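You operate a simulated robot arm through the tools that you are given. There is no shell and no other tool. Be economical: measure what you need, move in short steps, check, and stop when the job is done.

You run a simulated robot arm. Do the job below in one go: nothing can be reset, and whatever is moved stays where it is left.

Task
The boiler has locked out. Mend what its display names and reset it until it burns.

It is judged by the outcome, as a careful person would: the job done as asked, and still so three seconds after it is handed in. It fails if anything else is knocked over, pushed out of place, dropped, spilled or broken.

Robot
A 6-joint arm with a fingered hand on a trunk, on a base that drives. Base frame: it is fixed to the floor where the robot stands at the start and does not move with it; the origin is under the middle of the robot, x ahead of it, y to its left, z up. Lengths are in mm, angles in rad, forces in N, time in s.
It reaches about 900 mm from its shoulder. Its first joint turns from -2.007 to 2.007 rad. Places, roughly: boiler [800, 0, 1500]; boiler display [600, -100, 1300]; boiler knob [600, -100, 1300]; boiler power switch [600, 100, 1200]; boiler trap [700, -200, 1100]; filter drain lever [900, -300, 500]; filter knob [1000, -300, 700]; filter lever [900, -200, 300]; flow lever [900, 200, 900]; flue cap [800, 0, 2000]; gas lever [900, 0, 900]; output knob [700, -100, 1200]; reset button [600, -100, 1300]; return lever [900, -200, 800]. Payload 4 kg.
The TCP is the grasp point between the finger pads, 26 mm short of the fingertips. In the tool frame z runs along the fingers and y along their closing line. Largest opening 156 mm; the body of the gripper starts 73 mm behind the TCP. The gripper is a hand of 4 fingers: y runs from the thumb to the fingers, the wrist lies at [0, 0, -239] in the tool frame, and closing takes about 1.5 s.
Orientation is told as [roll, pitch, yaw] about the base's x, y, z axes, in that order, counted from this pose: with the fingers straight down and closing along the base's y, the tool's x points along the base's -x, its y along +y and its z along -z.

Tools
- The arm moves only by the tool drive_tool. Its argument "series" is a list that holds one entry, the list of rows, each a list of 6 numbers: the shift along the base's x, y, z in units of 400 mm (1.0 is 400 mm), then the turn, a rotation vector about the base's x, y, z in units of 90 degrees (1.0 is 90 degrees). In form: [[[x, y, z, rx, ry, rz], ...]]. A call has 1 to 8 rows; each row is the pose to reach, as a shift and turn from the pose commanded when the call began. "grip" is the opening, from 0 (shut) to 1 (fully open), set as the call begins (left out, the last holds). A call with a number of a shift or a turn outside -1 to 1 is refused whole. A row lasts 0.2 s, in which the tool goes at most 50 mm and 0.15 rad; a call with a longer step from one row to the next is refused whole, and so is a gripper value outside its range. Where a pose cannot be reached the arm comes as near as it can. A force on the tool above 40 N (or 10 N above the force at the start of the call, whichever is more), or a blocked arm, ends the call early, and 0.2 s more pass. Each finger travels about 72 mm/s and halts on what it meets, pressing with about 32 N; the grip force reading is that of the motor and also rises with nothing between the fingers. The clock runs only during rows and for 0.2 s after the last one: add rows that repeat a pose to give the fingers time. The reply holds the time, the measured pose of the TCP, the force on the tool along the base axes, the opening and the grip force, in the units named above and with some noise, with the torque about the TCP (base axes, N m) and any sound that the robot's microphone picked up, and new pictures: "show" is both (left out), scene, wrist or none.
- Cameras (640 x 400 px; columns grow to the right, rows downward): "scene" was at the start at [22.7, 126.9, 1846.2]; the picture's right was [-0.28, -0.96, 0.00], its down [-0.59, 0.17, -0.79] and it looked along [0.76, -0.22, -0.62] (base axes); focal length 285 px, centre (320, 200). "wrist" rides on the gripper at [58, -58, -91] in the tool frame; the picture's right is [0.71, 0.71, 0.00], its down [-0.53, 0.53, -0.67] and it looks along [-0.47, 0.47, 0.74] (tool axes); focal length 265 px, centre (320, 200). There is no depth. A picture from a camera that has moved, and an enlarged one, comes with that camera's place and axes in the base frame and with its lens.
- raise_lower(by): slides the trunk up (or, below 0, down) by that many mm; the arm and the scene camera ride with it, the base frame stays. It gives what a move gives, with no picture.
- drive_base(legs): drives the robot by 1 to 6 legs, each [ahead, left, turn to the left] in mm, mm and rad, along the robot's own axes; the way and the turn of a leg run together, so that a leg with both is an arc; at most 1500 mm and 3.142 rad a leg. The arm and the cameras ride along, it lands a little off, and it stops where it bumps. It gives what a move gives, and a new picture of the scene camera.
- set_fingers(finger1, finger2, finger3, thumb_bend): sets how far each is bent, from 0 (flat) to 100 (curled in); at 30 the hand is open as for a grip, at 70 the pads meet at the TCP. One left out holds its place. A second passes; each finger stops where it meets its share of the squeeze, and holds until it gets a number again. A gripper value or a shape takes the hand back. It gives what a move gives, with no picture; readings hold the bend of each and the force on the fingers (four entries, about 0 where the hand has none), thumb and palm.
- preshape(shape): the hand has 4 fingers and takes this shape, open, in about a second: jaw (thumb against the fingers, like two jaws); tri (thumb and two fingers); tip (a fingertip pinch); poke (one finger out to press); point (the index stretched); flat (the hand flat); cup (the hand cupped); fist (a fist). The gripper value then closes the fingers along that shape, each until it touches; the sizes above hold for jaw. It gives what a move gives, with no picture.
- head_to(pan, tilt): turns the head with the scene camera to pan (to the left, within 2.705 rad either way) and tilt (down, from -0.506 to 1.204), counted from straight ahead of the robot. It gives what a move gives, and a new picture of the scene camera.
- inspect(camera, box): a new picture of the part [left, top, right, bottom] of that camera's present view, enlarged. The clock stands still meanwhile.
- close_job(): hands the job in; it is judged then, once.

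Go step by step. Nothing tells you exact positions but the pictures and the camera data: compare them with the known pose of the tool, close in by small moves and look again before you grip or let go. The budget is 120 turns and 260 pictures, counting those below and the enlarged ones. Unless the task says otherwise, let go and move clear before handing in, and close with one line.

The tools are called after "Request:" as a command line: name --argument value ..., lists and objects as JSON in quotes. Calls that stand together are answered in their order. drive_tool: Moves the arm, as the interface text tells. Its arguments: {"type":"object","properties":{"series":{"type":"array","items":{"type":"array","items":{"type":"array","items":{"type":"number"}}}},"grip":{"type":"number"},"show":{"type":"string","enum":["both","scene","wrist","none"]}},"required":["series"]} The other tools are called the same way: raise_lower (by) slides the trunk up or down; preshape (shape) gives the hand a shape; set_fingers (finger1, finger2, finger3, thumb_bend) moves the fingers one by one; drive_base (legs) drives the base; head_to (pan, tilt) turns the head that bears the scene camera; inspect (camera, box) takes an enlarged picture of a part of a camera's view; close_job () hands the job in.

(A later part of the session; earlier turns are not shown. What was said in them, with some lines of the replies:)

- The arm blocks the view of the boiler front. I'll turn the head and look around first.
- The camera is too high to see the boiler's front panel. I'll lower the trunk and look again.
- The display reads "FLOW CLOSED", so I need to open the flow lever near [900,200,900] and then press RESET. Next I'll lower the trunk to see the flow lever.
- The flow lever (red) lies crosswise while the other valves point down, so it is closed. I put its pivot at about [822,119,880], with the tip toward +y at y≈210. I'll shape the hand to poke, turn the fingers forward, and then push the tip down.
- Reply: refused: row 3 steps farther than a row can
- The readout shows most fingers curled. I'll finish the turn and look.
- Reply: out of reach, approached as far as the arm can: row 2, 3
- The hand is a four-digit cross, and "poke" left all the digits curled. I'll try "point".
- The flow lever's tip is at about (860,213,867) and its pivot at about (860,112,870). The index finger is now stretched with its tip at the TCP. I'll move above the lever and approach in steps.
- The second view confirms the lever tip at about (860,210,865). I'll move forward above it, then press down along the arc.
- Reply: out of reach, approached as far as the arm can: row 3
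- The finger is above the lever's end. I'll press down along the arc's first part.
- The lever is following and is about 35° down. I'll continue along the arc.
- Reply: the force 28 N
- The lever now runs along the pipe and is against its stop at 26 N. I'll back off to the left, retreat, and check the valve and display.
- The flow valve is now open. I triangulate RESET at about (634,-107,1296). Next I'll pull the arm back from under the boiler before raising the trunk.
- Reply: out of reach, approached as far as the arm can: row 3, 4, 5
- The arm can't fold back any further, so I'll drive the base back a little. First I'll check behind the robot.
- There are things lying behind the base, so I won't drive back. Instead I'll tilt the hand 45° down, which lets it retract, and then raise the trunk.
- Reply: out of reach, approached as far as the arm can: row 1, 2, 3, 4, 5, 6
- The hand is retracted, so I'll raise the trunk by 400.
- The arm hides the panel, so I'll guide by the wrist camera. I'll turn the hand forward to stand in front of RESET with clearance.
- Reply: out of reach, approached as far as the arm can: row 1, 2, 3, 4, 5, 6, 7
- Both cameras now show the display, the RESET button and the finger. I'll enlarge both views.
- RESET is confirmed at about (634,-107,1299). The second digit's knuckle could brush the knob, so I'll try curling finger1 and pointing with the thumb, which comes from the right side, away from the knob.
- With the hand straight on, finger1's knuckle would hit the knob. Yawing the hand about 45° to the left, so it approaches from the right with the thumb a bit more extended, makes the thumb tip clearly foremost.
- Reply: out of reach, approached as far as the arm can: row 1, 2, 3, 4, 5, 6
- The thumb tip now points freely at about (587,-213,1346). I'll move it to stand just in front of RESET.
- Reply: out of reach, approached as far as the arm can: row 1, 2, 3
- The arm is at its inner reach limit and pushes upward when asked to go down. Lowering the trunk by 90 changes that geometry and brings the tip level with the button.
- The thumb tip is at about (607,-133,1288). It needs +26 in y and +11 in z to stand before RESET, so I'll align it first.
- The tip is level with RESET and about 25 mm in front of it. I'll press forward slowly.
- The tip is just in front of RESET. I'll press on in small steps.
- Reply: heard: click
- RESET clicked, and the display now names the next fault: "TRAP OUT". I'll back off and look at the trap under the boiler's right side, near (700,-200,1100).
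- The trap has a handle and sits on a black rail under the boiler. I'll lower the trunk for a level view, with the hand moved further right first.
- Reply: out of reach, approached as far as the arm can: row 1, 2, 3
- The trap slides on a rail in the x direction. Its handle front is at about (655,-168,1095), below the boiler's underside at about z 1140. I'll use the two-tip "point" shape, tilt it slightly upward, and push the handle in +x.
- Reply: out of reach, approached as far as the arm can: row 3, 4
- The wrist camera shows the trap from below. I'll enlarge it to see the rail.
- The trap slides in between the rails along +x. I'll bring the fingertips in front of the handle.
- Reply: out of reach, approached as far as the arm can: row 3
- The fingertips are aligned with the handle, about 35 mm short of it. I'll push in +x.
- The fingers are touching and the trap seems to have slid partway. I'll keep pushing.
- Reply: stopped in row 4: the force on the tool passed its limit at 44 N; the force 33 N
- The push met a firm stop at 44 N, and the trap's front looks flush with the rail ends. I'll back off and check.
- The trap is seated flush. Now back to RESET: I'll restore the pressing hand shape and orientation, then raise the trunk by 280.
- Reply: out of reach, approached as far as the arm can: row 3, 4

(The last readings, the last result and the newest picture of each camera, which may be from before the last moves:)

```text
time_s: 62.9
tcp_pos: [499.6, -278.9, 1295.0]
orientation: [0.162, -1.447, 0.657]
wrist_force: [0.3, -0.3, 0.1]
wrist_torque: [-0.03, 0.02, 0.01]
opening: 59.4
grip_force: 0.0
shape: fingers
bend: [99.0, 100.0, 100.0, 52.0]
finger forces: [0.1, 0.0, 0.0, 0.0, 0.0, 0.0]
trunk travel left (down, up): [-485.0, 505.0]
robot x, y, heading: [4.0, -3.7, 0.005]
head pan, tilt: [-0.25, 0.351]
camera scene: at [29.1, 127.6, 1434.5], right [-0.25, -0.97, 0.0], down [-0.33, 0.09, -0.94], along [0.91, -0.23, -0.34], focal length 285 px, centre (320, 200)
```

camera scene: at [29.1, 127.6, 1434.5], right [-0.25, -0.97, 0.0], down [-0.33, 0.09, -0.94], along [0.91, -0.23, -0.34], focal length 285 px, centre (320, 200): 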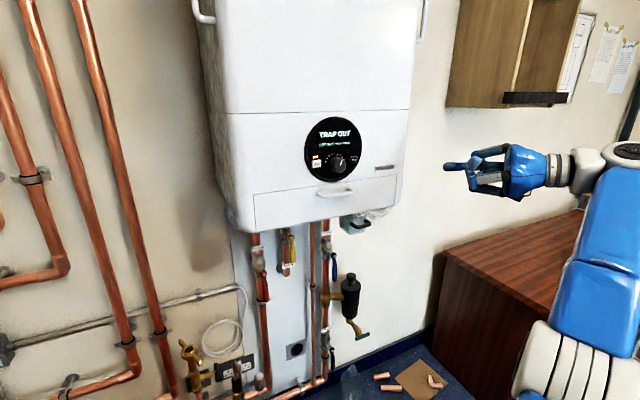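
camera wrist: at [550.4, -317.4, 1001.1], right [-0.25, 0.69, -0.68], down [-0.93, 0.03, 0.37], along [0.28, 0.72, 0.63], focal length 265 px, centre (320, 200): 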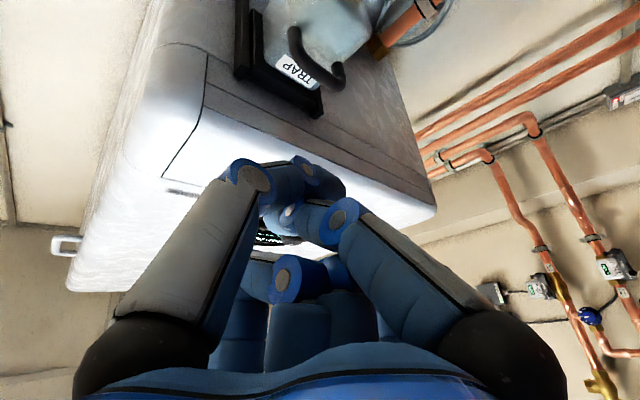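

The orientation matches the earlier press. I'll move back to the standing point in front of RESET.

Request:
drive_tool --series '[[[0.05, 0.1, 0.01, 0, 0, 0], [0.08, 0.2, 0.02, 0, 0, 0], [0.105, 0.31, 0.02, 0, 0, 0], [0.125, 0.42, 0.022, 0, 0, 0], [0.125, 0.445, 0.022, 0, 0, 0]]]' --show "none"

Request:
inspect --camera "scene" --box '[295, 115, 439, 205]'

Request:
inspect --camera "wrist" --box '[160, 20, 400, 170]'

```text
time_s: 64.1
tcp_pos: [548.8, -101.3, 1303.9]
orientation: [0.16, -1.446, 0.659]
wrist_force: [0.5, -1.0, 0.0]
wrist_torque: [-0.01, -0.02, -0.03]
opening: 59.2
grip_force: 0.0
shape: fingers
bend: [99.0, 100.0, 100.0, 52.0]
finger forces: [0.0, 0.0, 0.1, 0.1, 0.1, 0.1]
trunk travel left (down, up): [-485.0, 505.0]
robot x, y, heading: [-1.6, -1.4, 0.002]
head pan, tilt: [-0.25, 0.351]
```

```text
4.44 times, centred on (367, 160) of scene
camera zoom: at [29.1, 127.3, 1434.5], right [-0.25, -0.97, 0.0], down [-0.33, 0.09, -0.94], along [0.91, -0.23, -0.34], focal length 1266 px, centre (111, 378)
```

zoom: 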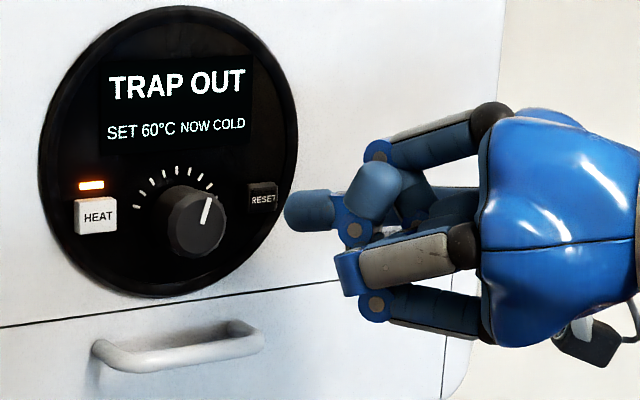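

```text
2.67 times, centred on (280, 95) of wrist
camera zoom: at [522.3, -212.2, 1255.2], right [-0.58, 0.43, -0.69], down [-0.78, -0.08, 0.61], along [0.21, 0.9, 0.39], focal length 708 px, centre (427, 480)
```

zoom: 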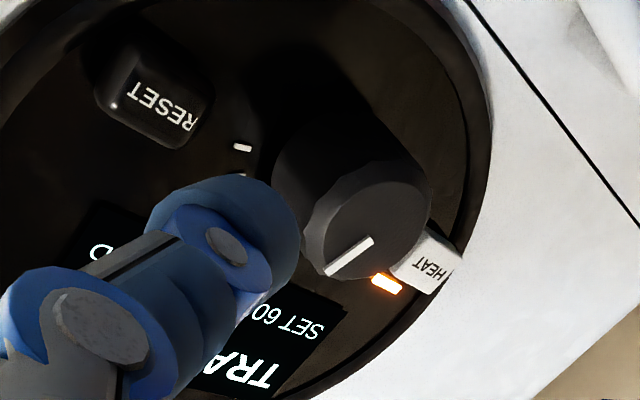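

Same position as before. I'll repeat the same press and then retreat slightly.

Request:
drive_tool --series '[[[0.02, 0.01, 0, 0, 0, 0], [0.04, 0.01, 0.002, 0, 0, 0], [0.055, 0.008, 0.004, 0, 0, 0], [0.067, 0.008, 0.006, 0, 0, 0], [0.077, 0.008, 0.006, 0, 0, 0]]]' --show "none"

Request:
inspect --camera "scene" --box '[295, 115, 439, 205]'

```text
time_s: 65.3
tcp_pos: [579.6, -97.2, 1304.7]
orientation: [0.155, -1.448, 0.664]
wrist_force: [-3.1, -1.5, 0.6]
wrist_torque: [0.02, -0.03, -0.12]
opening: 58.3
grip_force: 1.5
shape: fingers
bend: [99.0, 100.0, 100.0, 52.0]
finger forces: [0.0, 0.1, 0.1, 0.1, 3.2, 0.0]
trunk travel left (down, up): [-485.0, 505.0]
robot x, y, heading: [1.2, -2.9, 0.001]
head pan, tilt: [-0.25, 0.351]
heard: click
```

```text
4.44 times, centred on (367, 160) of scene
camera zoom: at [28.3, 127.3, 1434.6], right [-0.25, -0.97, 0.0], down [-0.33, 0.09, -0.94], along [0.91, -0.23, -0.34], focal length 1266 px, centre (111, 378)
```

zoom: 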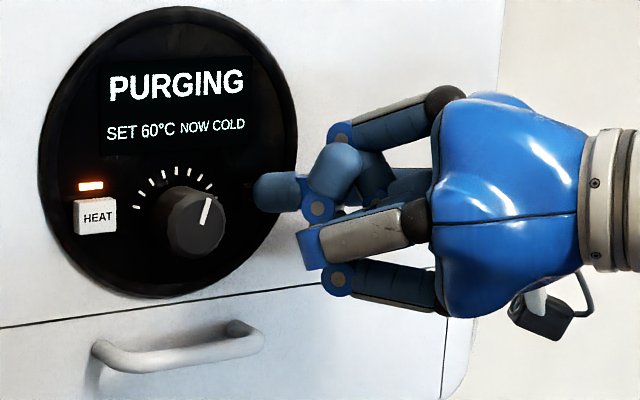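

The display now reads "PURGING", so the boiler has begun its ignition sequence. I'll back off and wait.

Request:
drive_tool --series '[[[-0.06, -0.02, 0, 0, 0, 0], [-0.1, -0.12, 0, 0, 0, 0], [-0.1, -0.24, 0, 0, 0, 0], [-0.12, -0.34, 0, 0, 0, 0], [-0.12, -0.34, 0, 0, 0, 0], [-0.12, -0.34, 0, 0, 0, 0], [-0.12, -0.34, 0, 0, 0, 0], [-0.12, -0.34, 0, 0, 0, 0]]]' --show "none"

Request:
inspect --camera "scene" --box '[295, 115, 439, 205]'

```text
time_s: 67.1
tcp_pos: [532.4, -231.4, 1307.6]
orientation: [0.161, -1.446, 0.655]
wrist_force: [-0.6, 0.7, 0.2]
wrist_torque: [0.0, -0.02, -0.03]
opening: 59.4
grip_force: 0.1
shape: fingers
bend: [99.0, 100.0, 100.0, 52.0]
finger forces: [0.0, 0.0, 0.0, 0.0, 0.0, 0.1]
trunk travel left (down, up): [-485.0, 505.0]
robot x, y, heading: [5.2, 3.6, -0.005]
head pan, tilt: [-0.25, 0.351]
```

```text
4.44 times, centred on (367, 160) of scene
camera zoom: at [29.4, 127.8, 1434.4], right [-0.25, -0.97, 0.0], down [-0.33, 0.08, -0.94], along [0.91, -0.23, -0.34], focal length 1266 px, centre (111, 378)
```

zoom: 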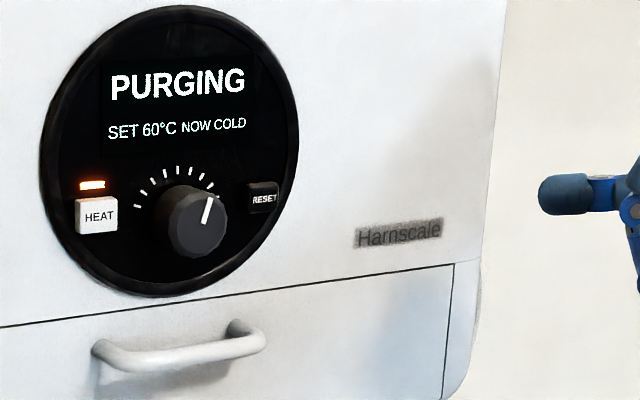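

It is still purging; I'll wait some more.

Request:
drive_tool --series '[[[0, 0, 0, 0, 0, 0], [0, 0, 0, 0, 0, 0], [0, 0, 0, 0, 0, 0], [0, 0, 0, 0, 0, 0], [0, 0, 0, 0, 0, 0], [0, 0, 0, 0, 0, 0], [0, 0, 0, 0, 0, 0], [0, 0, 0, 0, 0, 0]]]' --show "none"

Request:
drive_tool --series '[[[0, 0, 0, 0, 0, 0], [0, 0, 0, 0, 0, 0], [0, 0, 0, 0, 0, 0], [0, 0, 0, 0, 0, 0], [0, 0, 0, 0, 0, 0], [0, 0, 0, 0, 0, 0], [0, 0, 0, 0, 0, 0], [0, 0, 0, 0, 0, 0]]]' --show "none"

Request:
inspect --camera "scene" --box '[295, 115, 439, 205]'

```text
time_s: 68.9
tcp_pos: [532.2, -230.5, 1307.7]
orientation: [0.162, -1.446, 0.656]
wrist_force: [0.0, 1.2, -0.7]
wrist_torque: [0.02, -0.02, -0.03]
opening: 59.1
grip_force: 0.1
shape: fingers
bend: [99.0, 100.0, 100.0, 52.0]
finger forces: [0.1, 0.1, 0.1, 0.0, 0.0, 0.0]
trunk travel left (down, up): [-485.0, 505.0]
robot x, y, heading: [-0.1, 0.8, -0.001]
head pan, tilt: [-0.25, 0.351]
```

```text
time_s: 70.7
tcp_pos: [531.3, -231.3, 1307.3]
orientation: [0.163, -1.446, 0.657]
wrist_force: [-0.7, -0.5, 0.2]
wrist_torque: [0.02, -0.05, 0.03]
opening: 59.1
grip_force: 0.1
shape: fingers
bend: [99.0, 100.0, 100.0, 52.0]
finger forces: [0.0, 0.0, 0.0, 0.0, 0.0, 0.1]
trunk travel left (down, up): [-485.0, 505.0]
robot x, y, heading: [0.9, -0.1, -0.003]
head pan, tilt: [-0.25, 0.351]
```

```text
4.44 times, centred on (367, 160) of scene
camera zoom: at [29.2, 127.7, 1434.5], right [-0.25, -0.97, 0.0], down [-0.33, 0.08, -0.94], along [0.91, -0.23, -0.34], focal length 1266 px, centre (111, 378)
```

zoom: 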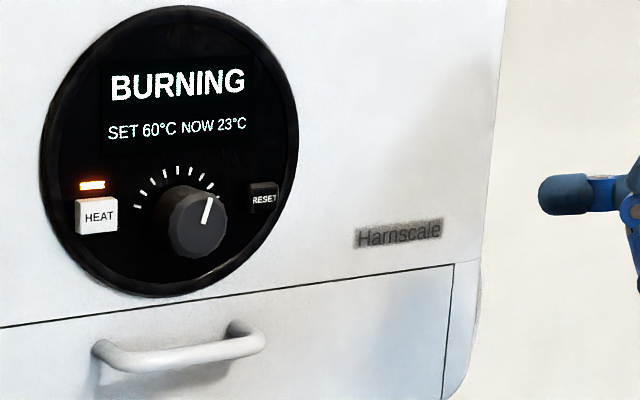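

It reads "BURNING". I'll wait a few more seconds to see that it stays lit.

Request:
drive_tool --series '[[[0, 0, 0, 0, 0, 0], [0, 0, 0, 0, 0, 0], [0, 0, 0, 0, 0, 0], [0, 0, 0, 0, 0, 0], [0, 0, 0, 0, 0, 0], [0, 0, 0, 0, 0, 0], [0, 0, 0, 0, 0, 0], [0, 0, 0, 0, 0, 0]]]' --show "none"

Request:
drive_tool --series '[[[0, 0, 0, 0, 0, 0], [0, 0, 0, 0, 0, 0], [0, 0, 0, 0, 0, 0], [0, 0, 0, 0, 0, 0], [0, 0, 0, 0, 0, 0], [0, 0, 0, 0, 0, 0], [0, 0, 0, 0, 0, 0], [0, 0, 0, 0, 0, 0]]]' --show "none"

Request:
drive_tool --series '[[[0, 0, 0, 0, 0, 0], [0, 0, 0, 0, 0, 0], [0, 0, 0, 0, 0, 0], [0, 0, 0, 0, 0, 0], [0, 0, 0, 0, 0, 0], [0, 0, 0, 0, 0, 0], [0, 0, 0, 0, 0, 0], [0, 0, 0, 0, 0, 0]]]' --show "scene"

Request:
inspect --camera "scene" --box '[295, 115, 439, 205]'

```text
time_s: 72.5
tcp_pos: [532.4, -229.9, 1307.5]
orientation: [0.162, -1.447, 0.655]
wrist_force: [1.0, -0.1, 0.0]
wrist_torque: [-0.02, -0.04, 0.02]
opening: 59.3
grip_force: 0.0
shape: fingers
bend: [99.0, 100.0, 100.0, 52.0]
finger forces: [0.0, 0.0, 0.0, 0.0, 0.1, 0.0]
trunk travel left (down, up): [-485.0, 505.0]
robot x, y, heading: [1.0, -0.6, 0.001]
head pan, tilt: [-0.25, 0.351]
```

```text
time_s: 74.3
tcp_pos: [532.1, -230.5, 1307.4]
orientation: [0.16, -1.446, 0.658]
wrist_force: [0.2, -0.7, -0.1]
wrist_torque: [-0.02, -0.02, -0.01]
opening: 59.1
grip_force: 0.1
shape: fingers
bend: [99.0, 100.0, 100.0, 52.0]
finger forces: [0.0, 0.1, 0.0, 0.1, 0.0, 0.0]
trunk travel left (down, up): [-485.0, 505.0]
robot x, y, heading: [1.9, -1.3, -0.002]
head pan, tilt: [-0.25, 0.351]
```

```text
time_s: 76.1
tcp_pos: [531.6, -231.3, 1307.5]
orientation: [0.163, -1.447, 0.658]
wrist_force: [0.5, 0.3, -0.4]
wrist_torque: [0.02, -0.01, 0.02]
opening: 58.9
grip_force: 0.1
shape: fingers
bend: [99.0, 100.0, 100.0, 52.0]
finger forces: [0.0, 0.1, 0.0, 0.0, 0.0, 0.1]
trunk travel left (down, up): [-485.0, 505.0]
robot x, y, heading: [2.4, 2.0, 0.003]
head pan, tilt: [-0.25, 0.351]
camera scene: at [29.2, 127.7, 1434.5], right [-0.25, -0.97, 0.0], down [-0.33, 0.08, -0.94], along [0.91, -0.23, -0.34], focal length 285 px, centre (320, 200)
```

scene: 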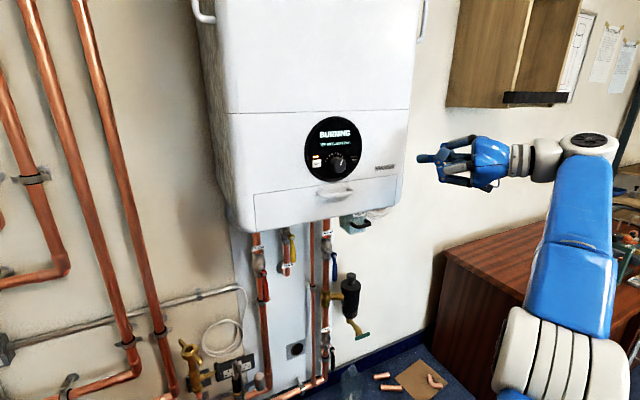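

```text
4.44 times, centred on (367, 160) of scene
camera zoom: at [29.2, 127.7, 1434.5], right [-0.25, -0.97, 0.0], down [-0.33, 0.08, -0.94], along [0.91, -0.23, -0.34], focal length 1266 px, centre (111, 378)
```

zoom: 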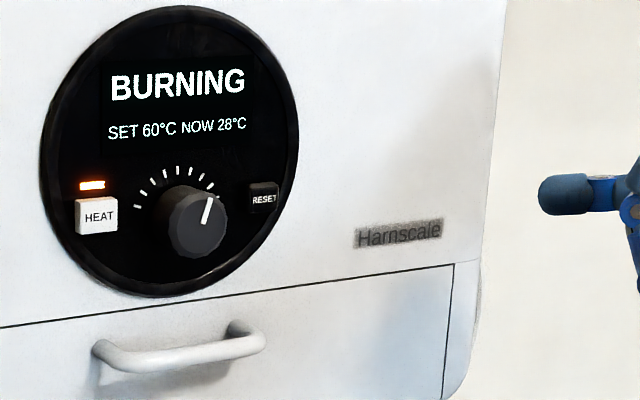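

The boiler has stayed on "BURNING" and its temperature has risen to 28°C. The hand is clear, so I'm handing in.

Request:
close_job

```text
The job is handed in.
```

The boiler is burning again: I opened the flow valve, pushed the condensate trap back in, and pressed RESET after each fix. When I handed in, it had stayed lit for over 5 seconds and warmed to 28 °C.
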